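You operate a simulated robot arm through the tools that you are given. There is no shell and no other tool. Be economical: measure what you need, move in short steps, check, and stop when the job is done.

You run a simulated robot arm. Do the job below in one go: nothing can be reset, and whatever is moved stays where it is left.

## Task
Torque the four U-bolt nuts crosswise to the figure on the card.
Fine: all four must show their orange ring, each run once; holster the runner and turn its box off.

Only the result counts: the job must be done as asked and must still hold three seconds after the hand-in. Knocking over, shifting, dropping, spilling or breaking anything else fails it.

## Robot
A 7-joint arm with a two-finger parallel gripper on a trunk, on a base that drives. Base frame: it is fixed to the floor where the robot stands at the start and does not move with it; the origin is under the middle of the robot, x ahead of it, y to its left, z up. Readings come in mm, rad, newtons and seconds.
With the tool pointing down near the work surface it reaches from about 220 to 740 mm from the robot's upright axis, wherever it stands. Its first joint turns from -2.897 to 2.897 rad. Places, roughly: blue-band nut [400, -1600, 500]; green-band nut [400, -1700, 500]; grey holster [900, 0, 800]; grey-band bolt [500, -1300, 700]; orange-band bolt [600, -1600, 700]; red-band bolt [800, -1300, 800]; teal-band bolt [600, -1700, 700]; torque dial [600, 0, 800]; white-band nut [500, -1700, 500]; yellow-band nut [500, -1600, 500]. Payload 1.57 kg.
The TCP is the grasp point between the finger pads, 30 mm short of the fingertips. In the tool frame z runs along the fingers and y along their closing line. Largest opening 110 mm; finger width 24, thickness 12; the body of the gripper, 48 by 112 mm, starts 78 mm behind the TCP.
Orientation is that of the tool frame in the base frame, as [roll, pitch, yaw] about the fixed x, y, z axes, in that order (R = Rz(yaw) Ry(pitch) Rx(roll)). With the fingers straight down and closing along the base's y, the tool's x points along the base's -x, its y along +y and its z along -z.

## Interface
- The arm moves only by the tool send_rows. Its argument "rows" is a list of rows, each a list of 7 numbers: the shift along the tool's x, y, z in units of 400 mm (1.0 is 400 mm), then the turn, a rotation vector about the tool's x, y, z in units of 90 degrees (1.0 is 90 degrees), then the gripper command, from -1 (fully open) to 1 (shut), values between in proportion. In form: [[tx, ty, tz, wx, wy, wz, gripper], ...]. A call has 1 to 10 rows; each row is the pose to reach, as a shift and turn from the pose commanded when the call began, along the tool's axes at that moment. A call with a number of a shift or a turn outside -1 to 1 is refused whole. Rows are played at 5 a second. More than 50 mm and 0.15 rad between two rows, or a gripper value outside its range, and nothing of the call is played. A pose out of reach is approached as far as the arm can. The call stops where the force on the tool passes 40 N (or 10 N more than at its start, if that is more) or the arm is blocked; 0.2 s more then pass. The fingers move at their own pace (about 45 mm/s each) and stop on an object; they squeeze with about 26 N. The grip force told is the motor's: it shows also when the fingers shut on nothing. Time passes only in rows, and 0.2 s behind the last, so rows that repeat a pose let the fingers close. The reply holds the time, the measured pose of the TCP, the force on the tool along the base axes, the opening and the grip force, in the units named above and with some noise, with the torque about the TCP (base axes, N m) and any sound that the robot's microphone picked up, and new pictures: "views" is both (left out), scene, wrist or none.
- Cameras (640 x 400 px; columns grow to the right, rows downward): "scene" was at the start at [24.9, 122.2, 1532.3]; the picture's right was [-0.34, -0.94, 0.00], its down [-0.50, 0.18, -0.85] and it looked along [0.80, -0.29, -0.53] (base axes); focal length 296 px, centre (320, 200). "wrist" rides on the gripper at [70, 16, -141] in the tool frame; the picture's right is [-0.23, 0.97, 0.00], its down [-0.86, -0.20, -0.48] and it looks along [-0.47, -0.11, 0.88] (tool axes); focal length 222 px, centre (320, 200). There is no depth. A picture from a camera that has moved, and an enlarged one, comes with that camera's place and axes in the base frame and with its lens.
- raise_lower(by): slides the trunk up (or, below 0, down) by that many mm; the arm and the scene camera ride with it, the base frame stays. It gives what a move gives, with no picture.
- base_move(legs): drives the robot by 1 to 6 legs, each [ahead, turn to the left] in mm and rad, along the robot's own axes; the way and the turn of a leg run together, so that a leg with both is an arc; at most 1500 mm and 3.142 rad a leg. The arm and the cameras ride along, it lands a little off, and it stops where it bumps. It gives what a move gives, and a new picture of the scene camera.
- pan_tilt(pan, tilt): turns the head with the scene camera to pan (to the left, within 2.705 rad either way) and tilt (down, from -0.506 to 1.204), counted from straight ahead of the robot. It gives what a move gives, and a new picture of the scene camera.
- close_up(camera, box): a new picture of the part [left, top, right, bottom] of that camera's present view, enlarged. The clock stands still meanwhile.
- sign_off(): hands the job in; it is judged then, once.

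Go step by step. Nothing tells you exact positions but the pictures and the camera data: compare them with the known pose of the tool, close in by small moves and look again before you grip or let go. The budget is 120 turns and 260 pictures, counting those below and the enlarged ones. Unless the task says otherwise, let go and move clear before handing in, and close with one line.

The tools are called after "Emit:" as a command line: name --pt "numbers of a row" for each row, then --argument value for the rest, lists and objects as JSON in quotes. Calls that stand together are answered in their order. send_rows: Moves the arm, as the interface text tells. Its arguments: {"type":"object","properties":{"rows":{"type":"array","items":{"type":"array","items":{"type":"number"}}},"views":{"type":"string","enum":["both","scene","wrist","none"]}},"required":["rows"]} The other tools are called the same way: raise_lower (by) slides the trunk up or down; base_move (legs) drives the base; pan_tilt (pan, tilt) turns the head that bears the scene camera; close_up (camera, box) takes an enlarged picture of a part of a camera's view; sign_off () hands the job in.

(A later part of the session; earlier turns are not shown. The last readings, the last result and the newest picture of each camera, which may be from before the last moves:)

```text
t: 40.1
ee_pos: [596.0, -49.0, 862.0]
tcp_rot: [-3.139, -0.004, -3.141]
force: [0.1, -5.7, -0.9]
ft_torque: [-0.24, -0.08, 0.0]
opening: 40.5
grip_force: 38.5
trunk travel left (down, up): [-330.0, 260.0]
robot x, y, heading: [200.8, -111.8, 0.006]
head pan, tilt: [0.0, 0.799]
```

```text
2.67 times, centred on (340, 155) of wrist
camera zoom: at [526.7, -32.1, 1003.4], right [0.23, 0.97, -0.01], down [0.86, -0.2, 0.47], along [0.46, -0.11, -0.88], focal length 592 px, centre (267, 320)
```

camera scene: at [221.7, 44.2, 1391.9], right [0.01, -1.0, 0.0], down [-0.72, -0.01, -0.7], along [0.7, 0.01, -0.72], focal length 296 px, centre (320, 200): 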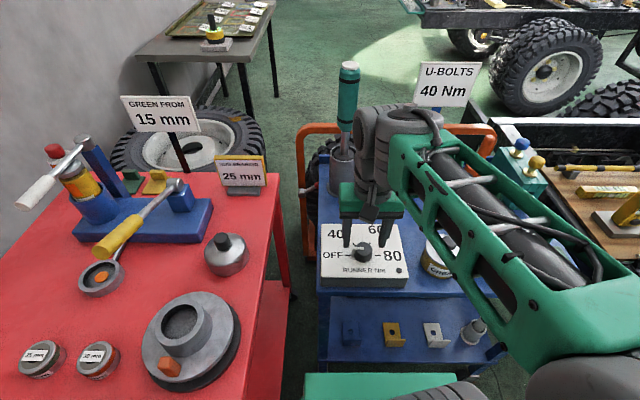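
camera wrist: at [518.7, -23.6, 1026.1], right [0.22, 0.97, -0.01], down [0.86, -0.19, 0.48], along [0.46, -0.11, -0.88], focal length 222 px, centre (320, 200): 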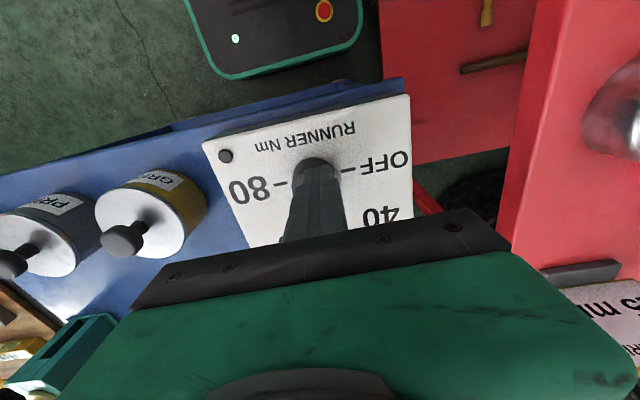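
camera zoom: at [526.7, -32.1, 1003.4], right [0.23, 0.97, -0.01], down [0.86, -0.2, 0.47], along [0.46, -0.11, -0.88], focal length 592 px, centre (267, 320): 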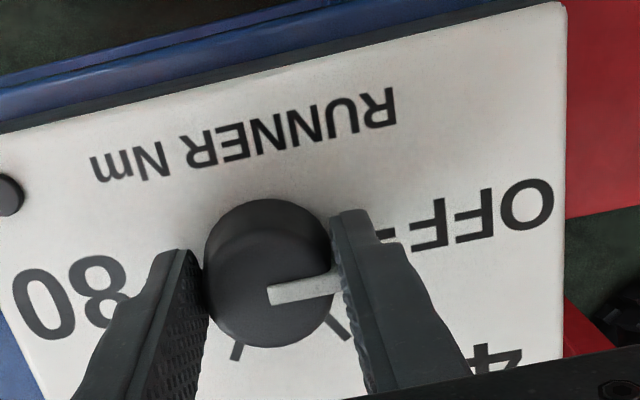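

Knob gripped (40 mm). Turn 60° clockwise.

Emit:
send_rows --pt "0 0 0 0 0 0.083 1" --pt "0 0 0 0 0 0.167 1" --pt "0 0 0 0 0 0.25 1" --pt "0 0 0 0 0 0.333 1" --pt "0 0 0 0 0 0.417 1" --pt "0 0 0 0 0 0.5 1" --pt "0 0 0 0 0 0.583 1" --pt "0 0 0 0 0 0.667 1" --views "none"

Emit:
close_up --camera "wrist" --box '[220, 80, 460, 230]'

Emit:
close_up --camera "scene" --box '[310, 170, 430, 300]'

```text
t: 41.9
ee_pos: [598.1, -48.2, 861.6]
tcp_rot: [-3.136, 0.0, 2.096]
force: [4.1, 10.8, -7.3]
ft_torque: [1.12, 0.22, 0.01]
opening: 40.4
grip_force: 45.3
trunk travel left (down, up): [-330.0, 260.0]
robot x, y, heading: [202.2, -111.7, 0.008]
head pan, tilt: [0.0, 0.799]
```

```text
2.67 times, centred on (340, 155) of wrist
camera zoom: at [576.7, 22.5, 1003.0], right [0.96, 0.29, -0.01], down [0.26, -0.84, 0.48], along [0.14, -0.46, -0.88], focal length 592 px, centre (267, 320)
```

zoom: 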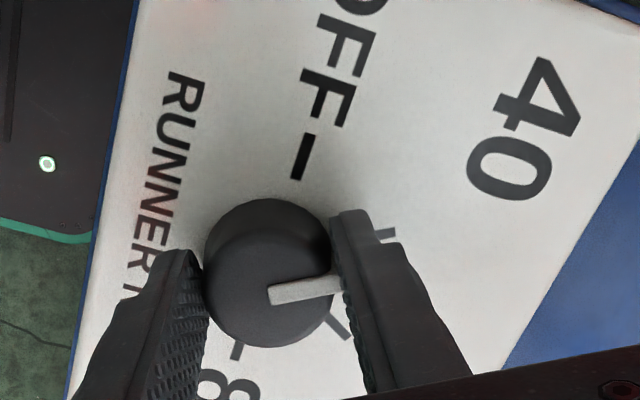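

```text
3.08 times, centred on (370, 235) of scene
camera zoom: at [222.5, 45.1, 1391.6], right [0.01, -1.0, 0.0], down [-0.72, -0.01, -0.7], along [0.7, 0.01, -0.72], focal length 912 px, centre (166, 92)
```

zoom: 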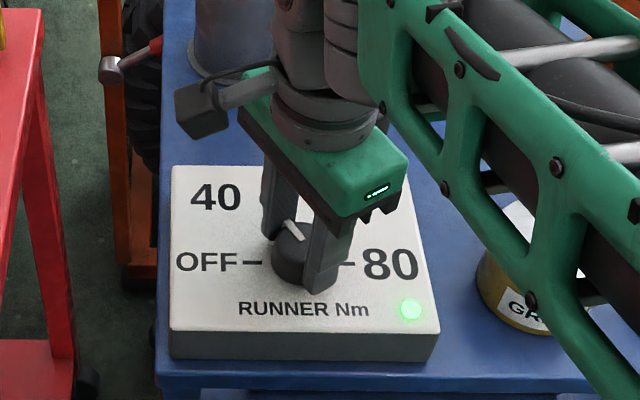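

The pointer sits at 40 and the lamp is green. Release and lift.

Emit:
send_rows --pt "0 0 0 0 0 0 -0.1" --pt "0 0 0 0 0 0 -0.1" --pt "0 0 -0.08 0 0 0 -0.1" --pt "0 0 -0.2 0 0 0 -0.5" --pt "0 0 -0.32 0 0 0 -1" --pt "0 0 -0.44 0 0 0 -1" --views "none"

Emit:
close_up --camera "scene" --box '[310, 170, 430, 300]'

```text
t: 43.3
ee_pos: [596.2, -47.1, 1036.5]
tcp_rot: [-3.134, -0.004, 2.096]
force: [-0.7, -0.6, 0.3]
ft_torque: [0.03, -0.15, -0.02]
opening: 109.9
grip_force: 0.0
trunk travel left (down, up): [-330.0, 260.0]
robot x, y, heading: [201.4, -106.8, 0.007]
head pan, tilt: [0.0, 0.799]
```

```text
3.08 times, centred on (370, 235) of scene
camera zoom: at [220.7, 43.4, 1392.0], right [0.01, -1.0, 0.0], down [-0.72, 0.0, -0.7], along [0.7, 0.01, -0.72], focal length 912 px, centre (166, 92)
```

zoom: 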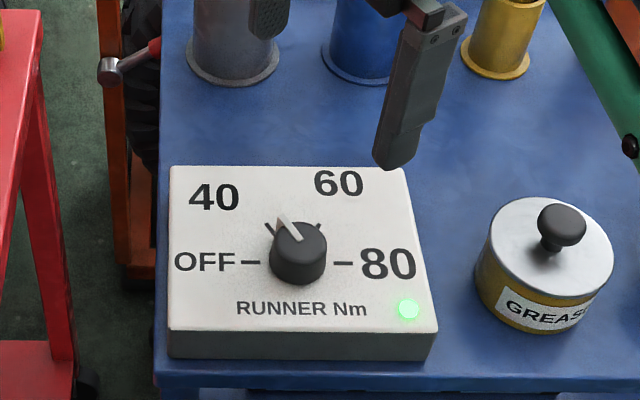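

Dial is set to 40. Now drive 25 mm closer, raise the trunk, and rotate the hand back to approach the runner.

Emit:
raise_lower --by 200

Emit:
base_move --legs '[[25, 0]]'

Emit:
send_rows --pt "0 0 0 0 0 -0.083 -1" --pt "0 0 0 0 0 -0.167 -1" --pt "0 0 0 0 0 -0.25 -1" --pt "0 0 0 0 0 -0.333 -1" --pt "0 0 0 0 0 -0.417 -1" --pt "0 0 0 0 0 -0.5 -1" --pt "0 0 0 0 0 -0.583 -1" --pt "0 0 0 0 0 -0.667 -1" --views "both"

Emit:
close_up --camera "scene" --box '[300, 110, 420, 290]'

```text
t: 45.5
ee_pos: [597.1, -45.9, 1236.6]
tcp_rot: [-3.137, -0.002, 2.097]
force: [0.3, -0.5, 0.3]
ft_torque: [0.0, -0.01, 0.01]
opening: 109.7
grip_force: 0.1
trunk travel left (down, up): [-530.0, 60.0]
robot x, y, heading: [202.2, -111.5, 0.01]
head pan, tilt: [0.0, 0.799]
```

```text
t: 46.3
ee_pos: [620.8, -45.8, 1236.5]
tcp_rot: [-3.134, 0.001, 2.096]
force: [0.6, 0.8, 0.7]
ft_torque: [0.01, 0.01, 0.01]
opening: 109.9
grip_force: 0.1
trunk travel left (down, up): [-530.0, 60.0]
robot x, y, heading: [225.4, -107.5, 0.006]
head pan, tilt: [0.0, 0.799]
camera scene: at [247.4, 44.3, 1591.8], right [0.01, -1.0, 0.0], down [-0.72, 0.0, -0.7], along [0.7, 0.0, -0.72], focal length 296 px, centre (320, 200)
```

scene: 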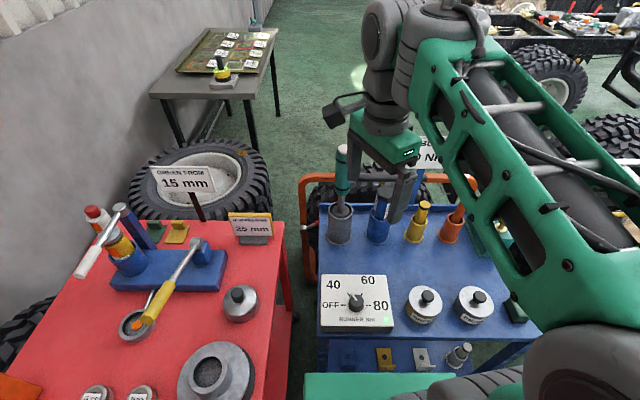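

```text
t: 48.1
ee_pos: [620.8, -47.0, 1237.0]
tcp_rot: [-3.139, -0.006, -3.135]
force: [0.1, 0.9, 0.1]
ft_torque: [0.03, 0.03, 0.0]
opening: 110.0
grip_force: 0.1
trunk travel left (down, up): [-530.0, 60.0]
robot x, y, heading: [223.5, -109.9, 0.009]
head pan, tilt: [0.0, 0.799]
camera scene: at [246.4, 44.3, 1591.9], right [0.01, -1.0, 0.0], down [-0.72, 0.0, -0.7], along [0.7, 0.0, -0.72], focal length 296 px, centre (320, 200)
camera wrist: at [551.3, -29.3, 1378.9], right [0.22, 0.97, 0.0], down [0.86, -0.19, 0.47], along [0.46, -0.11, -0.88], focal length 222 px, centre (320, 200)
```

scene: 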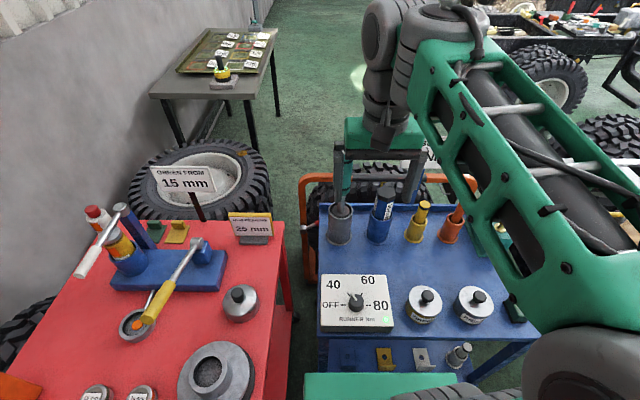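
wrist: 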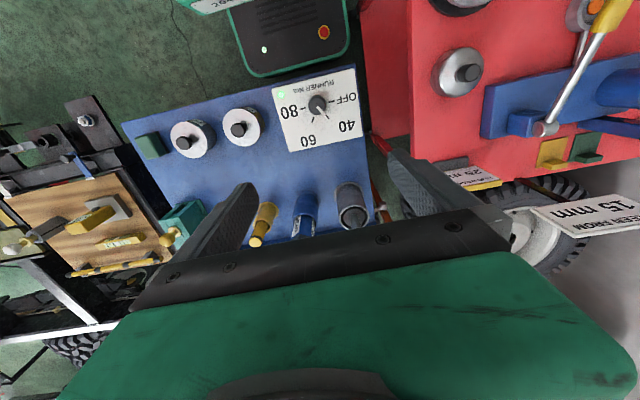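

```text
2.22 times, centred on (360, 200) of scene
camera zoom: at [246.4, 44.3, 1591.9], right [0.01, -1.0, 0.0], down [-0.72, 0.0, -0.7], along [0.7, 0.0, -0.72], focal length 659 px, centre (231, 200)
```

zoom: 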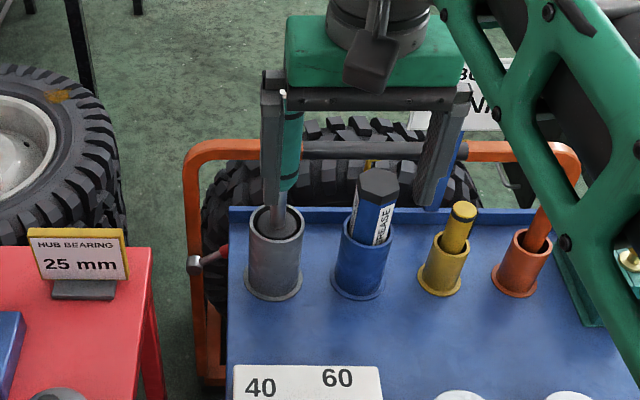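

I lower the hand to handle height in front of it, keeping clear, and look.

Emit:
send_rows --pt "-0.02 0.02 0.11 0 0 0 -1" --pt "-0.04 0.04 0.22 0 0 0 -1" --pt "-0.08 0.06 0.33 0 0 0 -1" --pt "-0.14 0.0725 0.42 0 0 0 -1" --pt "-0.24 0.0725 0.42 0 0 0 -1" --pt "-0.34 0.0725 0.42 0 0 0 -1" --views "both"

Emit:
close_up --camera "scene" --box '[290, 100, 410, 260]'

```text
t: 49.5
ee_pos: [753.0, -18.8, 1066.0]
tcp_rot: [-3.139, -0.005, -3.14]
force: [0.5, -0.5, 0.5]
ft_torque: [0.0, -0.02, -0.01]
opening: 110.0
grip_force: 0.0
trunk travel left (down, up): [-530.0, 60.0]
robot x, y, heading: [227.9, -112.7, 0.007]
head pan, tilt: [0.0, 0.799]
camera scene: at [247.0, 44.3, 1591.8], right [0.01, -1.0, 0.0], down [-0.72, 0.0, -0.7], along [0.7, 0.0, -0.72], focal length 296 px, centre (320, 200)
camera wrist: at [684.3, -1.6, 1208.5], right [0.23, 0.97, 0.0], down [0.86, -0.2, 0.47], along [0.46, -0.11, -0.88], focal length 222 px, centre (320, 200)
```

scene: 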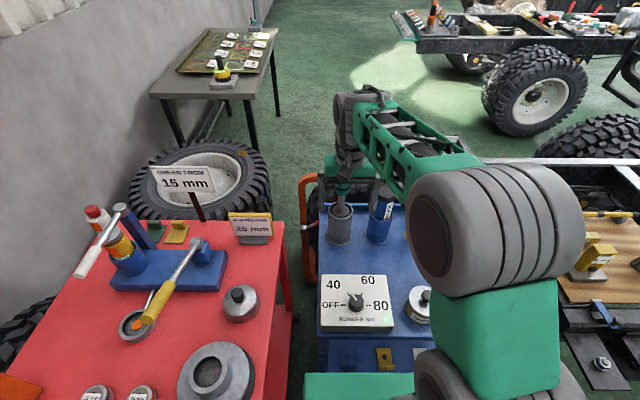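
wrist: 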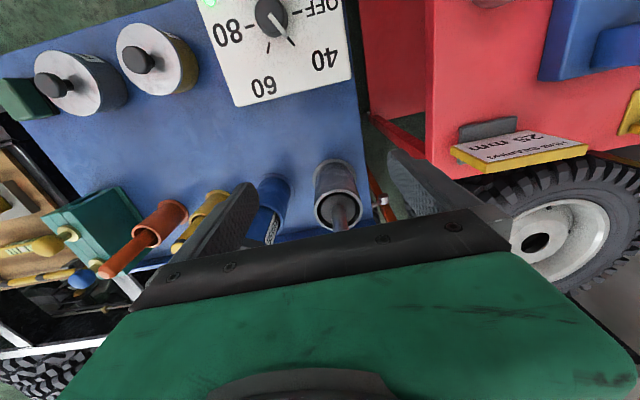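

```text
2.50 times, centred on (350, 180) of scene
camera zoom: at [247.0, 44.3, 1591.8], right [0.01, -1.0, 0.0], down [-0.72, 0.0, -0.7], along [0.7, 0.0, -0.72], focal length 741 px, centre (245, 250)
```

zoom: 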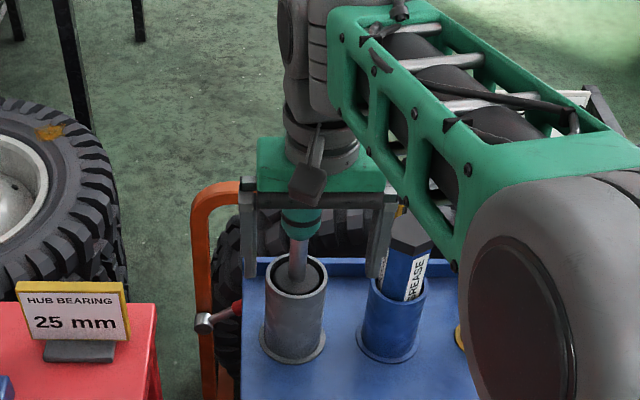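

Handle at about (880,-16), z 966–1129. Slide forward so the fingers straddle it.

Emit:
send_rows --pt "-0.08 0.005 -0.015 0 0 0 -1" --pt "-0.16 0.0075 -0.015 0 0 0 -1" --pt "-0.24 0.0075 -0.015 0 0 0 -1" --pt "-0.315 0.0075 -0.015 0 0 0 -1" --views "both"

Emit:
close_up --camera "scene" --box '[290, 100, 410, 260]'

```text
t: 50.5
ee_pos: [881.7, -15.2, 1072.1]
tcp_rot: [-3.137, -0.004, -3.138]
force: [0.4, 0.1, 0.6]
ft_torque: [0.01, 0.04, -0.01]
opening: 110.0
grip_force: 0.1
trunk travel left (down, up): [-530.0, 60.0]
robot x, y, heading: [224.0, -108.2, 0.006]
head pan, tilt: [0.0, 0.799]
camera scene: at [247.1, 44.4, 1591.8], right [0.01, -1.0, 0.0], down [-0.72, 0.0, -0.7], along [0.7, 0.0, -0.72], focal length 296 px, centre (320, 200)
camera wrist: at [812.2, 1.8, 1213.6], right [0.23, 0.97, 0.0], down [0.86, -0.2, 0.47], along [0.46, -0.11, -0.88], focal length 222 px, centre (320, 200)
```

scene: 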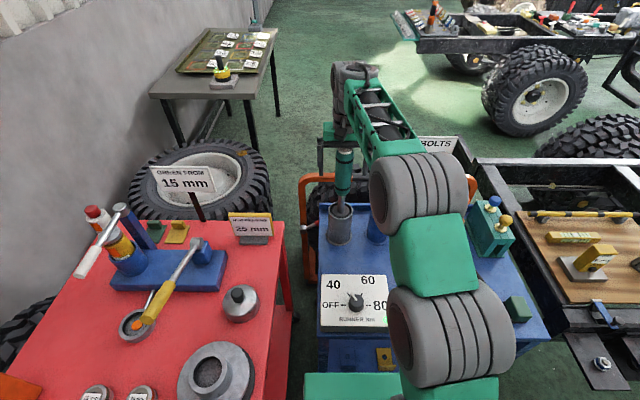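
wrist: 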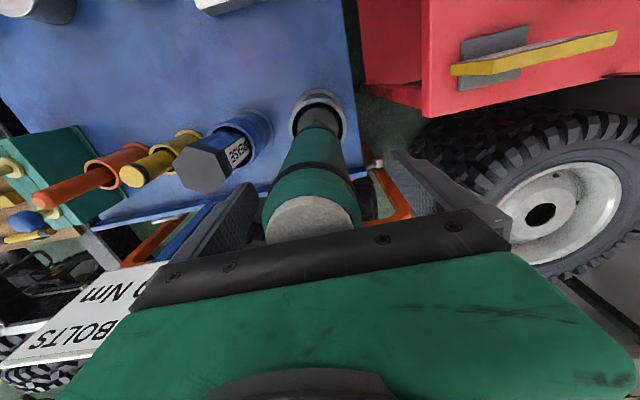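

```text
2.50 times, centred on (350, 180) of scene
camera zoom: at [247.1, 44.4, 1591.8], right [0.01, -1.0, 0.0], down [-0.72, 0.0, -0.7], along [0.7, 0.0, -0.72], focal length 741 px, centre (245, 250)
```

zoom: 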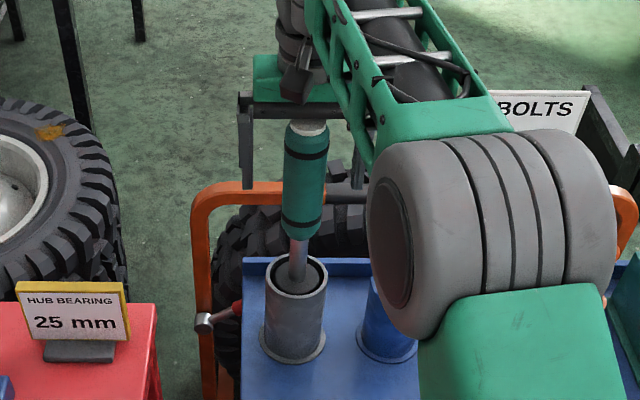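

Handle is about 12 mm nearer than the TCP; back up slightly and close.

Emit:
send_rows --pt "0.03 0 0 0 0 0 -1" --pt "0.03 0 0 0 0 0 -0.2" --pt "0.03 0 0 0 0 0 1" --pt "0.03 0 0 0 0 0 1" --pt "0.03 0 0 0 0 0 1" --pt "0.03 0 0 0 0 0 1" --views "wrist"

Emit:
close_up --camera "scene" --box '[290, 100, 410, 260]'

```text
t: 51.9
ee_pos: [868.5, -16.1, 1072.1]
tcp_rot: [-3.138, -0.006, -3.139]
force: [-0.5, 0.6, 0.3]
ft_torque: [0.34, 0.02, -0.07]
opening: 46.0
grip_force: 23.3
trunk travel left (down, up): [-530.0, 60.0]
robot x, y, heading: [226.6, -114.3, 0.003]
head pan, tilt: [0.0, 0.799]
camera wrist: at [799.8, 1.9, 1214.2], right [0.23, 0.97, 0.0], down [0.86, -0.2, 0.47], along [0.46, -0.11, -0.88], focal length 222 px, centre (320, 200)
```

wrist: 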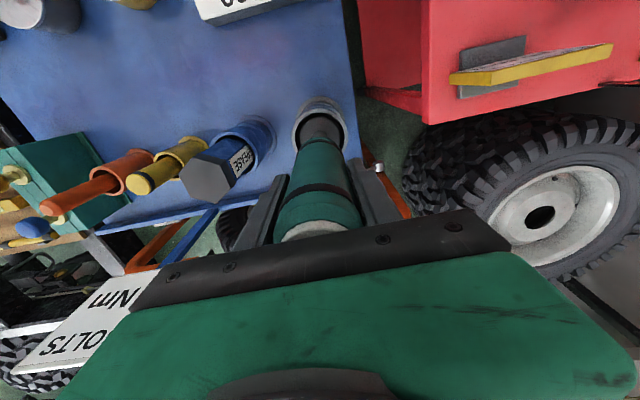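

```text
2.50 times, centred on (350, 180) of scene
camera zoom: at [246.5, 44.1, 1591.9], right [0.01, -1.0, 0.0], down [-0.72, 0.0, -0.7], along [0.7, 0.0, -0.72], focal length 741 px, centre (245, 250)
```

zoom: 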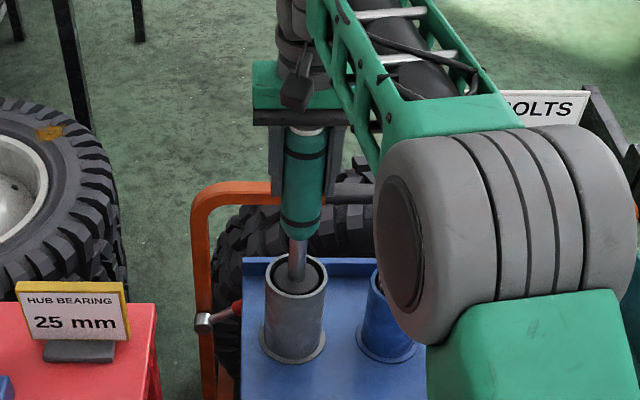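

Handle gripped (46 mm). Lift with trunk 60 mm, then arm.

Emit:
raise_lower --by 60

Emit:
send_rows --pt "0 0 -0.06 0 0 0 1" --pt "0 0 -0.12 0 0 0 1" --pt "0 0 -0.18 0 0 0 1" --views "both"

```text
t: 52.9
ee_pos: [869.3, -14.9, 1131.1]
tcp_rot: [-3.138, -0.007, -3.14]
force: [-0.2, -0.2, -7.5]
ft_torque: [0.01, -0.01, 0.0]
opening: 45.6
grip_force: 26.3
trunk travel left (down, up): [-590.0, 0.0]
robot x, y, heading: [225.6, -111.3, 0.011]
head pan, tilt: [0.0, 0.799]
```

```text
t: 53.7
ee_pos: [870.1, -16.2, 1203.4]
tcp_rot: [-3.14, -0.009, -3.14]
force: [0.4, -1.4, -8.1]
ft_torque: [-0.13, -0.02, 0.03]
opening: 45.6
grip_force: 26.3
trunk travel left (down, up): [-590.0, 0.0]
robot x, y, heading: [225.0, -110.6, 0.009]
head pan, tilt: [0.0, 0.799]
camera scene: at [247.7, 43.7, 1651.8], right [0.01, -1.0, 0.0], down [-0.72, 0.0, -0.7], along [0.7, 0.0, -0.72], focal length 296 px, centre (320, 200)
camera wrist: at [800.9, 0.9, 1346.0], right [0.23, 0.97, 0.0], down [0.86, -0.2, 0.47], along [0.46, -0.11, -0.88], focal length 222 px, centre (320, 200)
```

scene: 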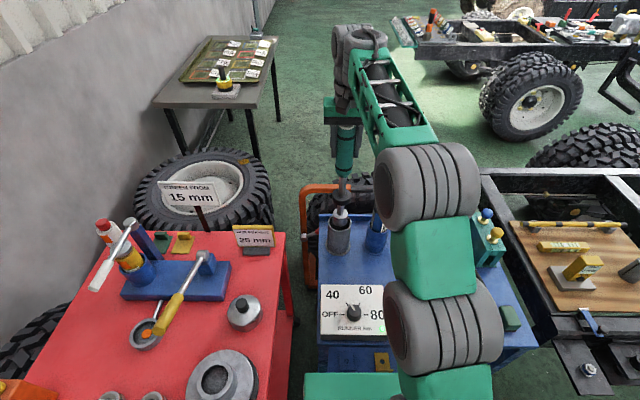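
wrist: 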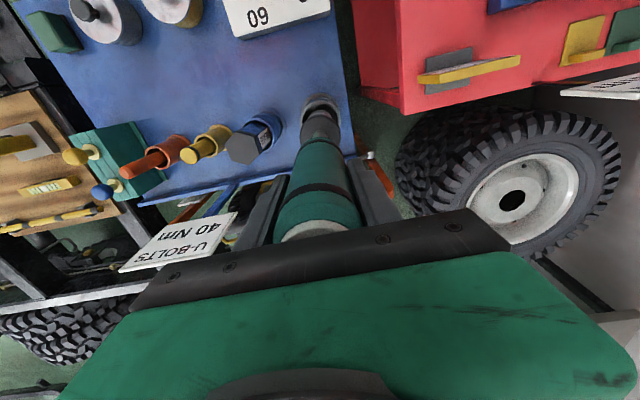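

Emit:
close_up --camera "scene" --box '[300, 110, 400, 270]'

Emit:
close_up --camera "wrist" --box '[260, 70, 400, 200]'

```text
2.50 times, centred on (350, 190) of scene
camera zoom: at [247.7, 43.7, 1651.8], right [0.01, -1.0, 0.0], down [-0.72, 0.0, -0.7], along [0.7, 0.0, -0.72], focal length 741 px, centre (245, 225)
```

zoom: 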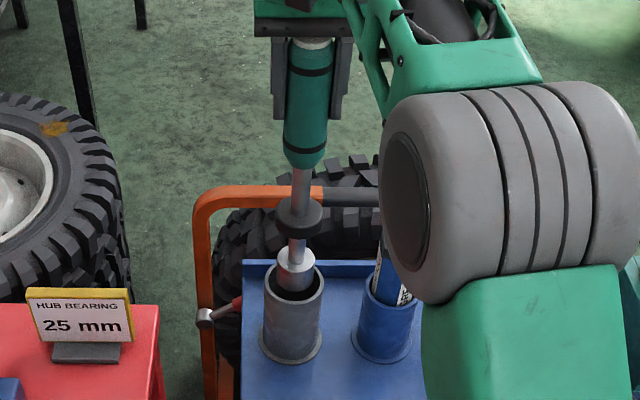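

```text
3.08 times, centred on (330, 135) of wrist
camera zoom: at [800.9, 0.9, 1346.0], right [0.23, 0.97, 0.0], down [0.86, -0.2, 0.47], along [0.46, -0.11, -0.88], focal length 684 px, centre (289, 400)
```

zoom: 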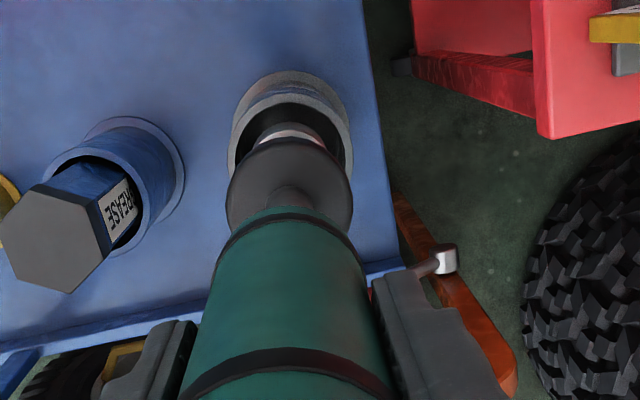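

The socket still reaches the rim; lift 45 mm more.

Emit:
send_rows --pt "0 0 -0.04 0 0 0 1" --pt "0 0 -0.08 0 0 0 1" --pt "0 0 -0.11 0 0 0 1" --views "none"

Emit:
close_up --camera "scene" --box '[300, 110, 400, 270]'

```text
t: 54.5
ee_pos: [870.5, -14.7, 1248.2]
tcp_rot: [-3.138, -0.005, -3.14]
force: [-0.5, 0.6, -8.3]
ft_torque: [0.06, 0.01, 0.01]
opening: 45.5
grip_force: 25.5
trunk travel left (down, up): [-590.0, 0.0]
robot x, y, heading: [224.1, -109.6, 0.011]
head pan, tilt: [0.0, 0.799]
```

```text
2.50 times, centred on (350, 190) of scene
camera zoom: at [247.3, 44.5, 1651.8], right [0.01, -1.0, 0.0], down [-0.72, 0.0, -0.7], along [0.7, 0.0, -0.72], focal length 741 px, centre (245, 225)
```

zoom: 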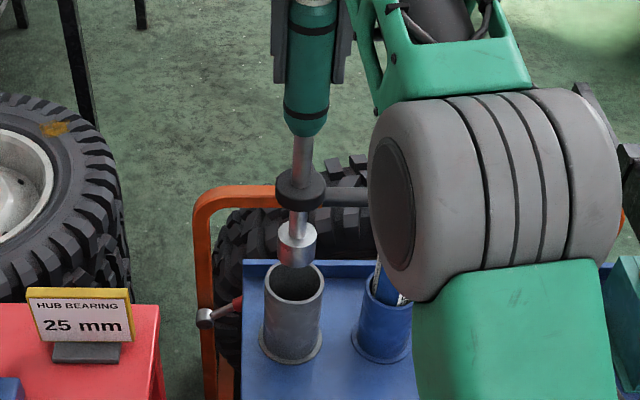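

The socket is clear of the holster (its bottom about 308 below the TCP; collar seats on the rim). Retract the arm over the cart.

Emit:
send_rows --pt "0.1 0 0 0 0 0 1" --pt "0.2 0 0 0 0 0 1" --pt "0.3 0 0 0 0 0 1" --pt "0.4 -0.02 0 0 0 0 1" --pt "0.5 -0.04 0 0 0 0 1" --pt "0.6 -0.06 0 0 0 0 1" --views "scene"

```text
t: 55.9
ee_pos: [628.7, -39.3, 1251.1]
tcp_rot: [-3.138, -0.003, -3.14]
force: [-1.1, -0.6, -9.5]
ft_torque: [0.05, 0.0, -0.03]
opening: 45.7
grip_force: 26.0
trunk travel left (down, up): [-590.0, 0.0]
robot x, y, heading: [223.5, -112.4, 0.004]
head pan, tilt: [0.0, 0.799]
camera scene: at [245.6, 44.2, 1651.9], right [0.01, -1.0, 0.0], down [-0.72, 0.0, -0.7], along [0.7, 0.0, -0.72], focal length 296 px, centre (320, 200)
```

scene: 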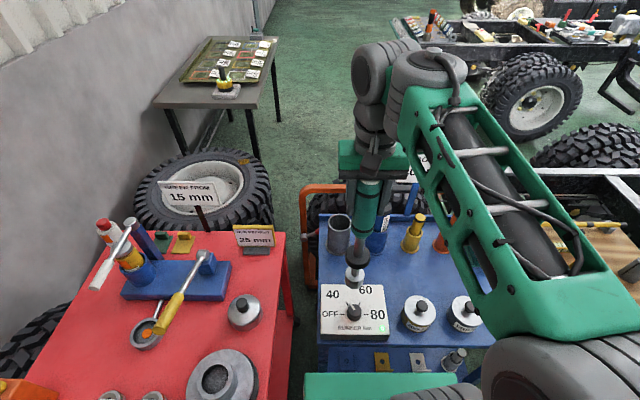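

Now drive: back out, turn right, go along the free aisle.

Emit:
base_move --legs '[[-390, 0], [0, -1.57], [1200, 0]]'

Emit:
pan_tilt --pan 0.9 --tilt 0.6

```text
t: 68.0
ee_pos: [-82.5, -1755.1, 1251.6]
tcp_rot: [-3.138, -0.007, 1.561]
force: [0.9, 0.0, -9.1]
ft_torque: [-0.02, -0.13, -0.01]
opening: 45.6
grip_force: 26.3
trunk travel left (down, up): [-590.0, 0.0]
robot x, y, heading: [-148.1, -1346.0, -1.577]
head pan, tilt: [0.0, 0.799]
camera scene: at [7.2, -1372.5, 1651.8], right [-1.0, 0.01, 0.0], down [0.0, 0.72, -0.7], along [0.0, -0.7, -0.72], focal length 296 px, centre (320, 200)
```

scene: 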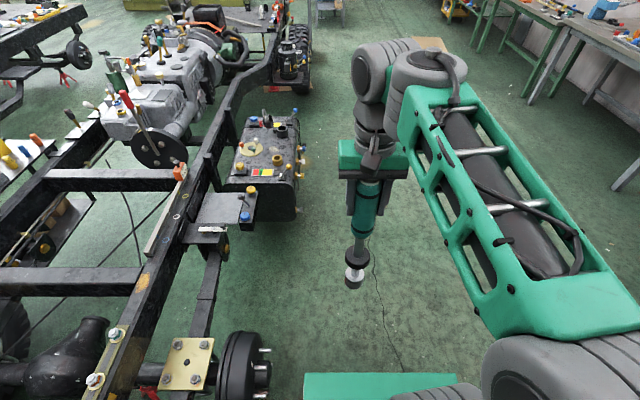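

```text
t: 69.2
ee_pos: [-81.9, -1754.4, 1251.4]
tcp_rot: [-3.14, -0.007, 1.56]
force: [0.7, 0.5, -8.6]
ft_torque: [0.01, -0.13, 0.02]
opening: 45.9
grip_force: 26.2
trunk travel left (down, up): [-590.0, 0.0]
robot x, y, heading: [-150.2, -1352.2, -1.576]
head pan, tilt: [0.901, 0.6]
camera scene: at [76.6, -1347.0, 1668.7], right [-0.63, -0.78, 0.0], down [-0.44, 0.35, -0.82], along [0.64, -0.52, -0.57], focal length 296 px, centre (320, 200)
```

scene: 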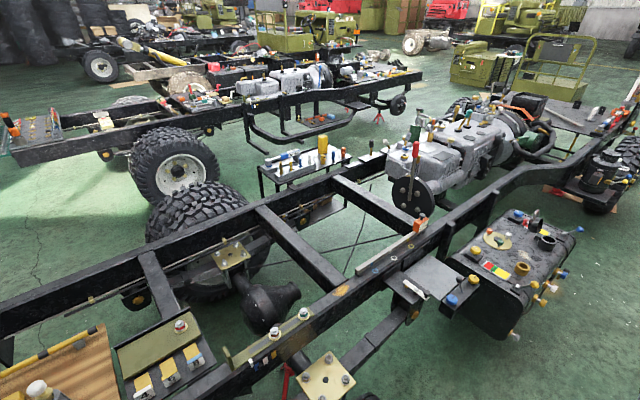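

The correct plate is at about (475,-1690) with the brake drum before it. Shift slightly outward, go on, and turn to face it.

Emit:
base_move --legs '[[0, -0.2], [330, 0], [0, 1.77], [50, 0]]'

Emit:
pan_tilt --pan -0.2 --tilt 0.9

```text
t: 76.9
ee_pos: [240.5, -1602.6, 1250.4]
tcp_rot: [-3.138, -0.007, 3.141]
force: [1.2, 0.5, -9.0]
ft_torque: [0.12, 0.0, -0.02]
opening: 45.5
grip_force: 26.1
trunk travel left (down, up): [-590.0, 0.0]
robot x, y, heading: [-162.2, -1670.8, 0.003]
head pan, tilt: [0.901, 0.6]
camera scene: at [-167.8, -1447.8, 1668.7], right [0.78, -0.62, 0.0], down [-0.35, -0.44, -0.82], along [0.51, 0.65, -0.57], focal length 296 px, centre (320, 200)
```

scene: 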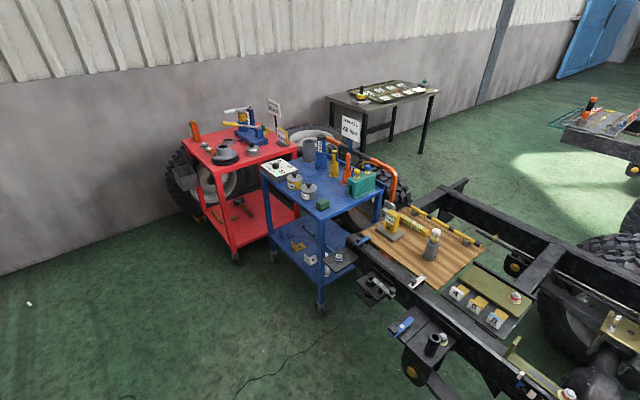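

```text
t: 78.2
ee_pos: [240.2, -1602.8, 1250.3]
tcp_rot: [-3.138, -0.005, 3.139]
force: [-0.2, -0.9, -7.8]
ft_torque: [-0.09, -0.01, -0.01]
opening: 45.4
grip_force: 26.2
trunk travel left (down, up): [-590.0, 0.0]
robot x, y, heading: [-162.5, -1671.3, 0.001]
head pan, tilt: [-0.201, 0.901]
camera scene: at [-149.9, -1532.0, 1643.9], right [-0.2, -0.98, 0.0], down [-0.77, 0.15, -0.62], along [0.61, -0.12, -0.78], focal length 296 px, centre (320, 200)
```

scene: 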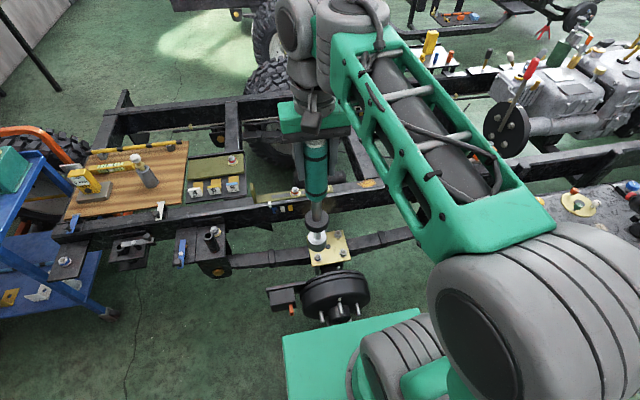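

Emit:
close_up --camera "scene" --box '[260, 200, 400, 330]'

Emit:
close_up --camera "wrist" --box '[200, 20, 440, 260]'

```text
3.08 times, centred on (330, 265) of scene
camera zoom: at [-149.9, -1532.0, 1643.9], right [-0.2, -0.98, 0.0], down [-0.77, 0.15, -0.62], along [0.61, -0.12, -0.78], focal length 912 px, centre (289, 0)
```

zoom: 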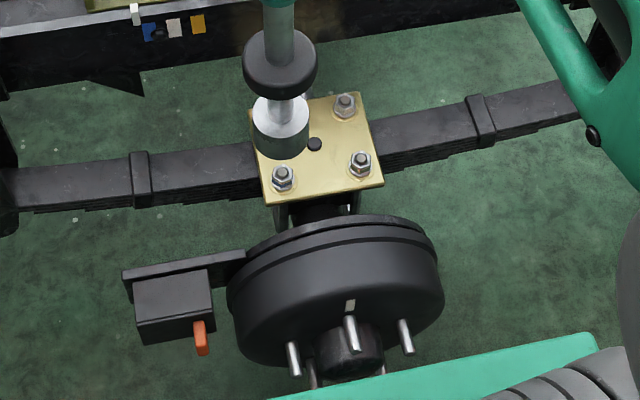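

```text
1.67 times, centred on (320, 140) of wrist
camera zoom: at [170.3, -1584.7, 1392.2], right [0.23, 0.97, 0.0], down [0.86, -0.2, 0.47], along [0.46, -0.11, -0.88], focal length 370 px, centre (320, 300)
```

zoom: 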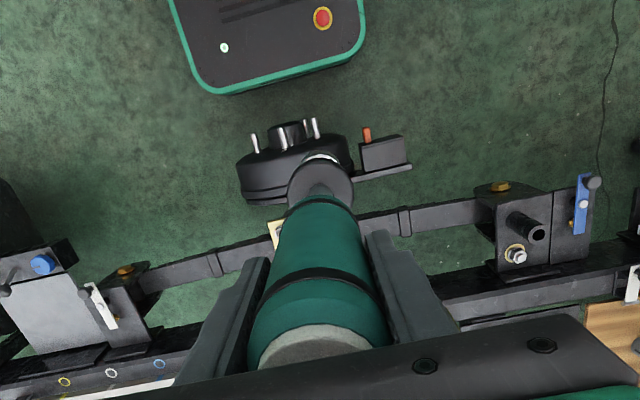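

Nuts estimated: A (430,-1641), B (433,-1750), C (530,-1752), D (≈530,-1642) at z≈520. Lower the trunk for working height.

Emit:
raise_lower --by -280

Emit:
pan_tilt --pan -0.2 --tilt 0.9

Emit:
close_up --camera "scene" --box '[260, 100, 400, 240]'

```text
t: 81.1
ee_pos: [238.8, -1603.5, 970.0]
tcp_rot: [-3.138, -0.009, 3.139]
force: [-0.1, -1.5, -8.3]
ft_torque: [-0.08, -0.03, -0.06]
opening: 45.8
grip_force: 26.2
trunk travel left (down, up): [-310.0, 280.0]
robot x, y, heading: [-165.1, -1671.5, -0.002]
head pan, tilt: [-0.201, 0.901]
```

```text
t: 81.7
ee_pos: [238.4, -1603.2, 969.7]
tcp_rot: [-3.138, -0.006, 3.141]
force: [0.0, 0.4, -8.5]
ft_torque: [0.12, -0.02, 0.0]
opening: 45.9
grip_force: 26.2
trunk travel left (down, up): [-310.0, 280.0]
robot x, y, heading: [-161.4, -1668.7, -0.001]
head pan, tilt: [-0.201, 0.901]
camera scene: at [-150.0, -1532.1, 1363.9], right [-0.2, -0.98, 0.0], down [-0.77, 0.15, -0.62], along [0.61, -0.12, -0.78], focal length 296 px, centre (320, 200)
```

scene: 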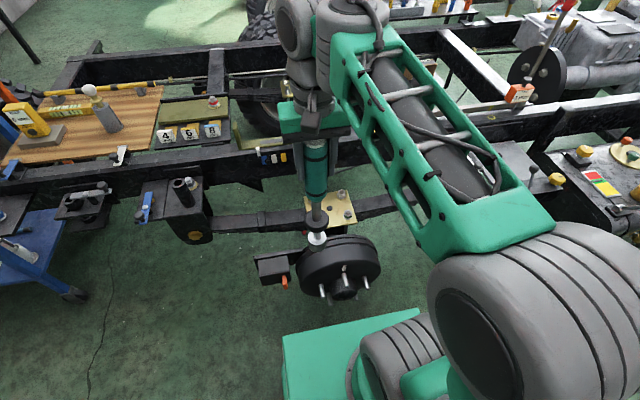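

```text
2.86 times, centred on (330, 170) of scene
camera zoom: at [-150.0, -1532.1, 1363.9], right [-0.2, -0.98, 0.0], down [-0.77, 0.15, -0.62], along [0.61, -0.12, -0.78], focal length 847 px, centre (291, 286)
```

zoom: 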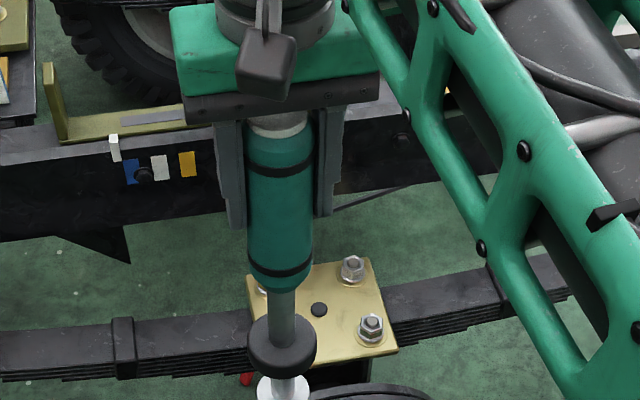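

Nut tops triangulate to z≈505: A(438,-1643), B(442,-1754), C(535,-1753). Move over A at safe height.

Emit:
send_rows --pt "-0.1 -0.02 0 0 0 0 1" --pt "-0.2 -0.04 0 0 0 0 1" --pt "-0.3 -0.06 0 0 0 0 1" --pt "-0.4 -0.08 0 0 0 0 1" --pt "-0.5 -0.1 0 0 0 0 1" --pt "-0.5 -0.1 0.1 0 0 0 1" --pt "-0.5 -0.1 0.2 0 0 0 1" --views "both"

Emit:
close_up --camera "scene" --box '[270, 140, 390, 240]'

```text
t: 83.3
ee_pos: [440.0, -1644.0, 890.3]
tcp_rot: [-3.138, -0.005, 3.14]
force: [0.2, 1.5, -6.4]
ft_torque: [0.07, -0.02, 0.01]
opening: 45.6
grip_force: 25.5
trunk travel left (down, up): [-310.0, 280.0]
robot x, y, heading: [-164.3, -1672.2, 0.006]
head pan, tilt: [-0.201, 0.901]
camera scene: at [-150.0, -1532.2, 1364.0], right [-0.2, -0.98, 0.0], down [-0.77, 0.15, -0.62], along [0.61, -0.12, -0.78], focal length 296 px, centre (320, 200)
camera wrist: at [369.8, -1626.3, 1032.2], right [0.23, 0.97, 0.0], down [0.86, -0.2, 0.47], along [0.46, -0.11, -0.88], focal length 222 px, centre (320, 200)
```

scene: 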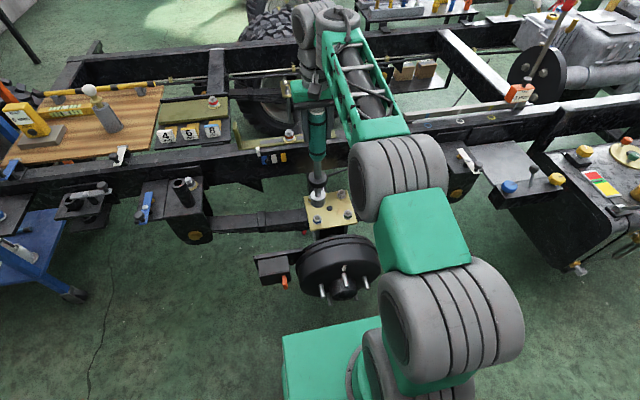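
wrist: 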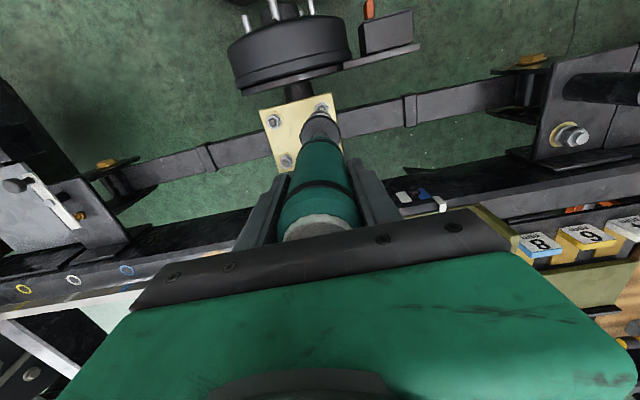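

```text
4.00 times, centred on (330, 190) of scene
camera zoom: at [-150.0, -1532.2, 1364.0], right [-0.2, -0.98, 0.0], down [-0.77, 0.15, -0.62], along [0.61, -0.12, -0.78], focal length 1186 px, centre (280, 240)
```

zoom: 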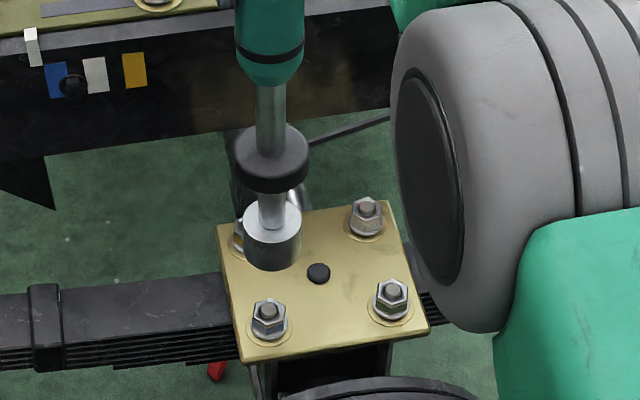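

Model and picture agree. Lower to ~15 mm above nut A (with −2/+2 mm trim) and check.

Emit:
send_rows --pt "0.005 0.005 0.05 0 0 0 1" --pt "0.005 0.005 0.1 0 0 0 1" --pt "0.005 0.005 0.14 0 0 0 1" --views "none"

Emit:
close_up --camera "scene" --box '[290, 170, 370, 240]'

Emit:
close_up --camera "wrist" --box '[240, 60, 400, 180]'

```text
t: 84.1
ee_pos: [438.0, -1641.9, 833.1]
tcp_rot: [-3.139, -0.008, 3.139]
force: [0.4, 1.2, -8.0]
ft_torque: [0.09, -0.02, 0.0]
opening: 45.8
grip_force: 25.9
trunk travel left (down, up): [-310.0, 280.0]
robot x, y, heading: [-165.7, -1670.4, 0.002]
head pan, tilt: [-0.201, 0.901]
```

```text
5.71 times, centred on (330, 205) of scene
camera zoom: at [-149.7, -1532.2, 1363.9], right [-0.2, -0.98, 0.0], down [-0.77, 0.15, -0.62], along [0.61, -0.12, -0.78], focal length 1694 px, centre (263, 171)
```

zoom: 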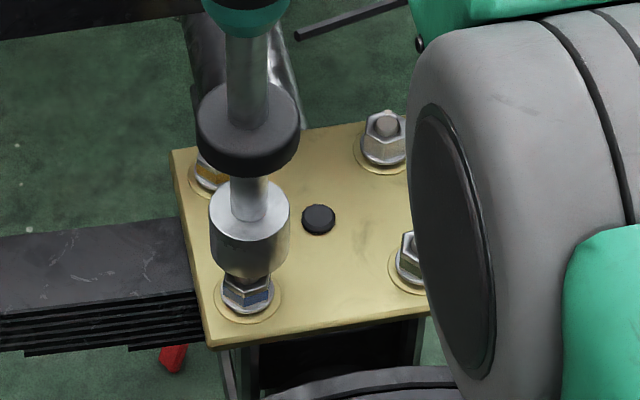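

```text
3.33 times, centred on (320, 120) of wrist
camera zoom: at [368.2, -1624.2, 975.1], right [0.23, 0.97, 0.0], down [0.86, -0.2, 0.47], along [0.46, -0.11, -0.88], focal length 740 px, centre (320, 467)
```

zoom: 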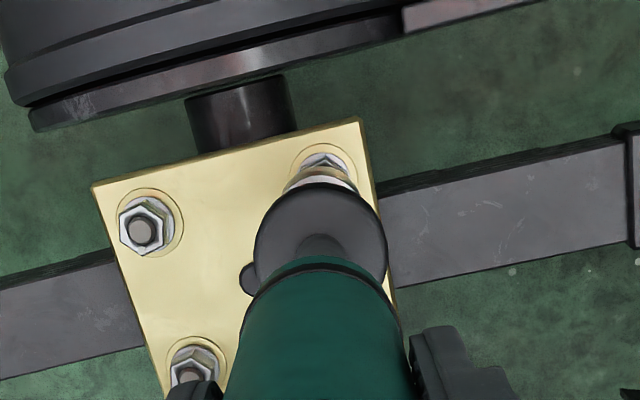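

Socket is right above the blue-band nut. Press down slowly.

Emit:
send_rows --pt "0 0 0.015 0 0 0 1" --pt "0 0 0.03 0 0 0 1" --pt "0 0 0.045 0 0 0 1" --pt "0 0 0.055 0 0 0 1" --views "none"

Emit:
close_up --camera "scene" --box '[290, 170, 370, 240]'

```text
t: 85.1
ee_pos: [435.0, -1639.3, 813.0]
tcp_rot: [-3.139, -0.001, 3.14]
force: [1.6, -7.5, 17.1]
ft_torque: [-1.73, -0.07, 0.05]
opening: 45.9
grip_force: 26.0
trunk travel left (down, up): [-310.0, 280.0]
robot x, y, heading: [-160.0, -1670.1, 0.001]
head pan, tilt: [-0.201, 0.901]
```

```text
5.71 times, centred on (330, 205) of scene
camera zoom: at [-151.4, -1532.7, 1364.1], right [-0.2, -0.98, 0.0], down [-0.77, 0.16, -0.62], along [0.61, -0.12, -0.78], focal length 1694 px, centre (263, 171)
```

zoom: 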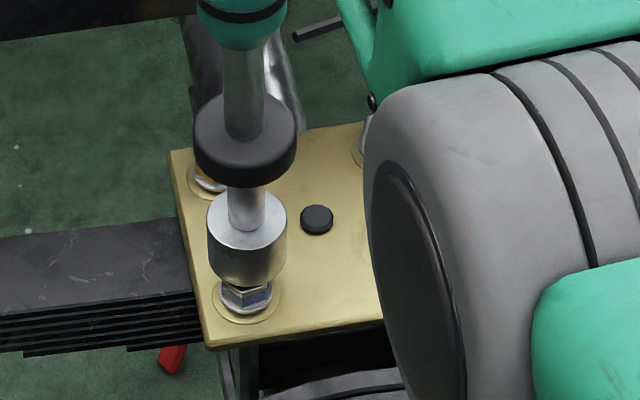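

Contact is felt, but the socket has not seated over the nut. Zoom in closely to judge the offset.

Emit:
close_up --camera "scene" --box '[300, 195, 340, 220]'

Emit:
close_up --camera "wrist" --box '[280, 80, 360, 130]'

```text
16.00 times, centred on (320, 208) of scene
camera zoom: at [-151.4, -1532.7, 1364.1], right [-0.2, -0.98, 0.0], down [-0.77, 0.16, -0.62], along [0.61, -0.12, -0.78], focal length 4744 px, centre (320, 80)
```

zoom: 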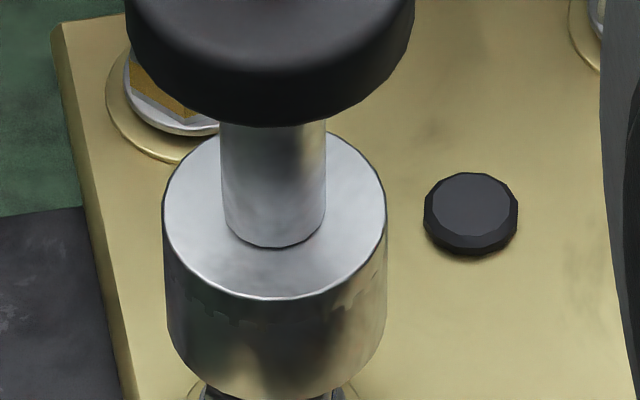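

```text
8.00 times, centred on (320, 105) of wrist
camera zoom: at [366.1, -1623.1, 954.1], right [0.23, 0.97, 0.0], down [0.86, -0.2, 0.48], along [0.46, -0.11, -0.88], focal length 1777 px, centre (320, 960)
```

zoom: 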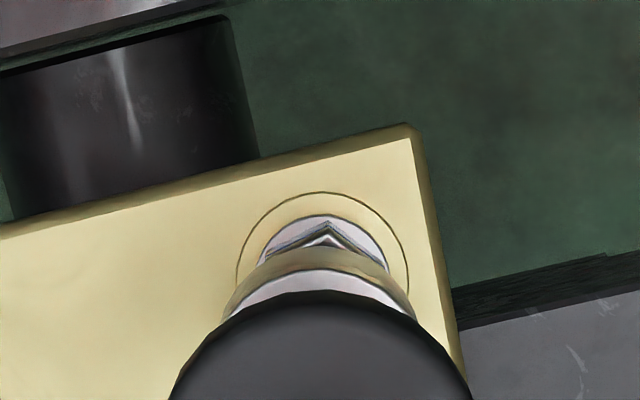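

Emit:
close_up --camera "scene" --box '[300, 205, 340, 230]'

```text
16.00 times, centred on (320, 218) of scene
camera zoom: at [-151.4, -1532.7, 1364.1], right [-0.2, -0.98, 0.0], down [-0.77, 0.16, -0.62], along [0.61, -0.12, -0.78], focal length 4744 px, centre (320, -80)
```

zoom: 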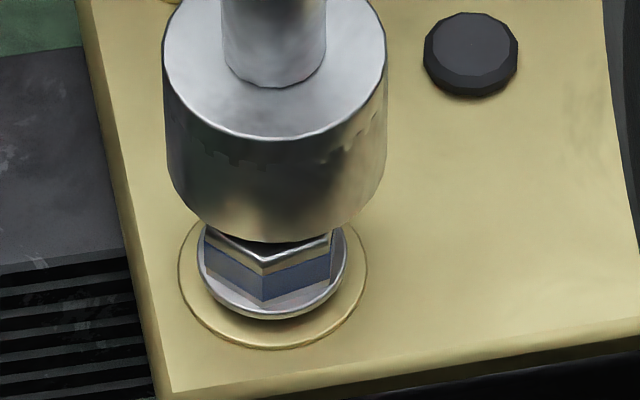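

Both views say the nut is ~8 mm nearer in x and 2 mm in +y. Lift, shift, and re-check.

Emit:
send_rows --pt "0 0 -0.04 0 0 0 1" --pt "0.0275 0.0125 -0.05 0 0 0 1" --pt "0.0275 0.0125 -0.05 0 0 0 1" --views "none"

Emit:
close_up --camera "scene" --box '[300, 195, 340, 220]'

Emit:
close_up --camera "wrist" --box '[280, 80, 360, 130]'

```text
t: 85.9
ee_pos: [425.5, -1637.0, 830.9]
tcp_rot: [-3.136, -0.008, 3.141]
force: [0.5, -0.4, -8.3]
ft_torque: [0.1, -0.01, 0.01]
opening: 45.7
grip_force: 25.6
trunk travel left (down, up): [-310.0, 280.0]
robot x, y, heading: [-166.4, -1670.5, 0.002]
head pan, tilt: [-0.201, 0.901]
```

```text
16.00 times, centred on (320, 208) of scene
camera zoom: at [-149.9, -1532.1, 1363.8], right [-0.2, -0.98, 0.0], down [-0.77, 0.15, -0.62], along [0.61, -0.12, -0.78], focal length 4744 px, centre (320, 80)
```

zoom: 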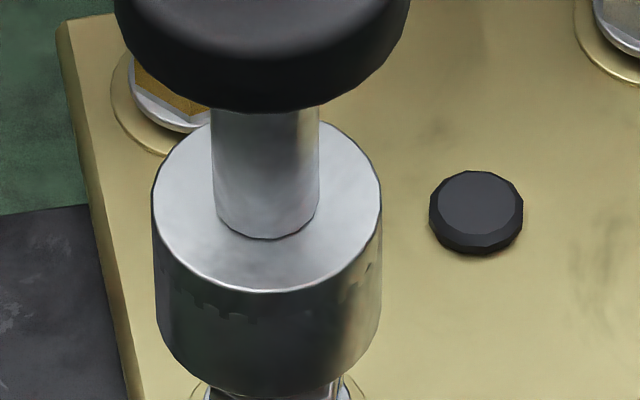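

```text
8.00 times, centred on (320, 105) of wrist
camera zoom: at [356.3, -1618.6, 973.5], right [0.23, 0.97, -0.01], down [0.86, -0.2, 0.47], along [0.46, -0.11, -0.88], focal length 1777 px, centre (320, 960)
```

zoom: 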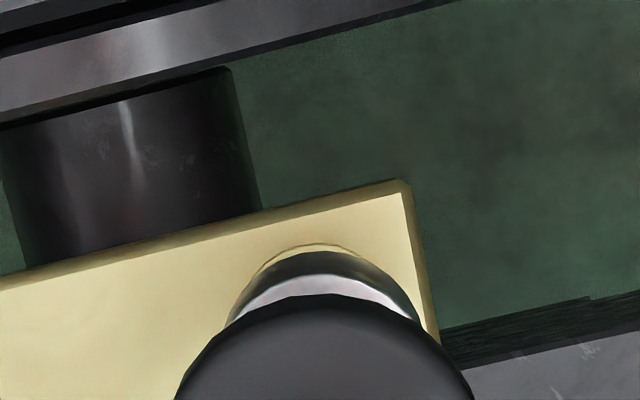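

Trim +3/−1.5 mm and press down.

Emit:
send_rows --pt "-0.0075 -0.004 0.02 0 0 0 1" --pt "-0.0075 -0.004 0.035 0 0 0 1" --pt "-0.0075 -0.004 0.045 0 0 0 1" --pt "-0.0075 -0.004 0.055 0 0 0 1" --views "none"

Emit:
close_up --camera "scene" --box '[300, 200, 340, 225]'

```text
t: 86.9
ee_pos: [428.9, -1638.2, 808.5]
tcp_rot: [-3.138, -0.007, 3.139]
force: [-0.7, -0.7, -7.9]
ft_torque: [-0.12, 0.03, 0.0]
opening: 45.9
grip_force: 26.3
trunk travel left (down, up): [-310.0, 280.0]
robot x, y, heading: [-168.6, -1671.7, 0.007]
head pan, tilt: [-0.201, 0.901]
```

```text
16.00 times, centred on (320, 212) of scene
camera zoom: at [-149.8, -1532.2, 1363.9], right [-0.2, -0.98, 0.0], down [-0.77, 0.15, -0.62], along [0.61, -0.12, -0.78], focal length 4744 px, centre (320, 0)
```

zoom: 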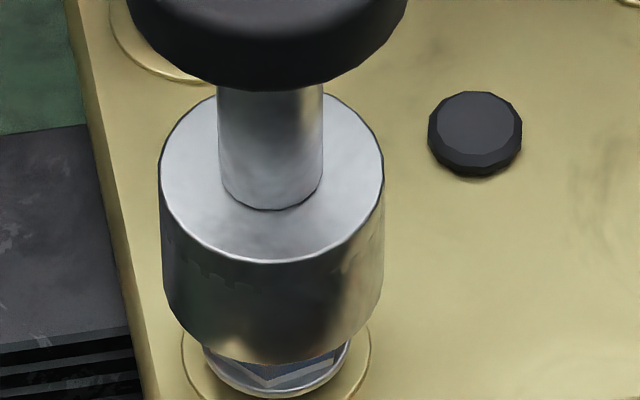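

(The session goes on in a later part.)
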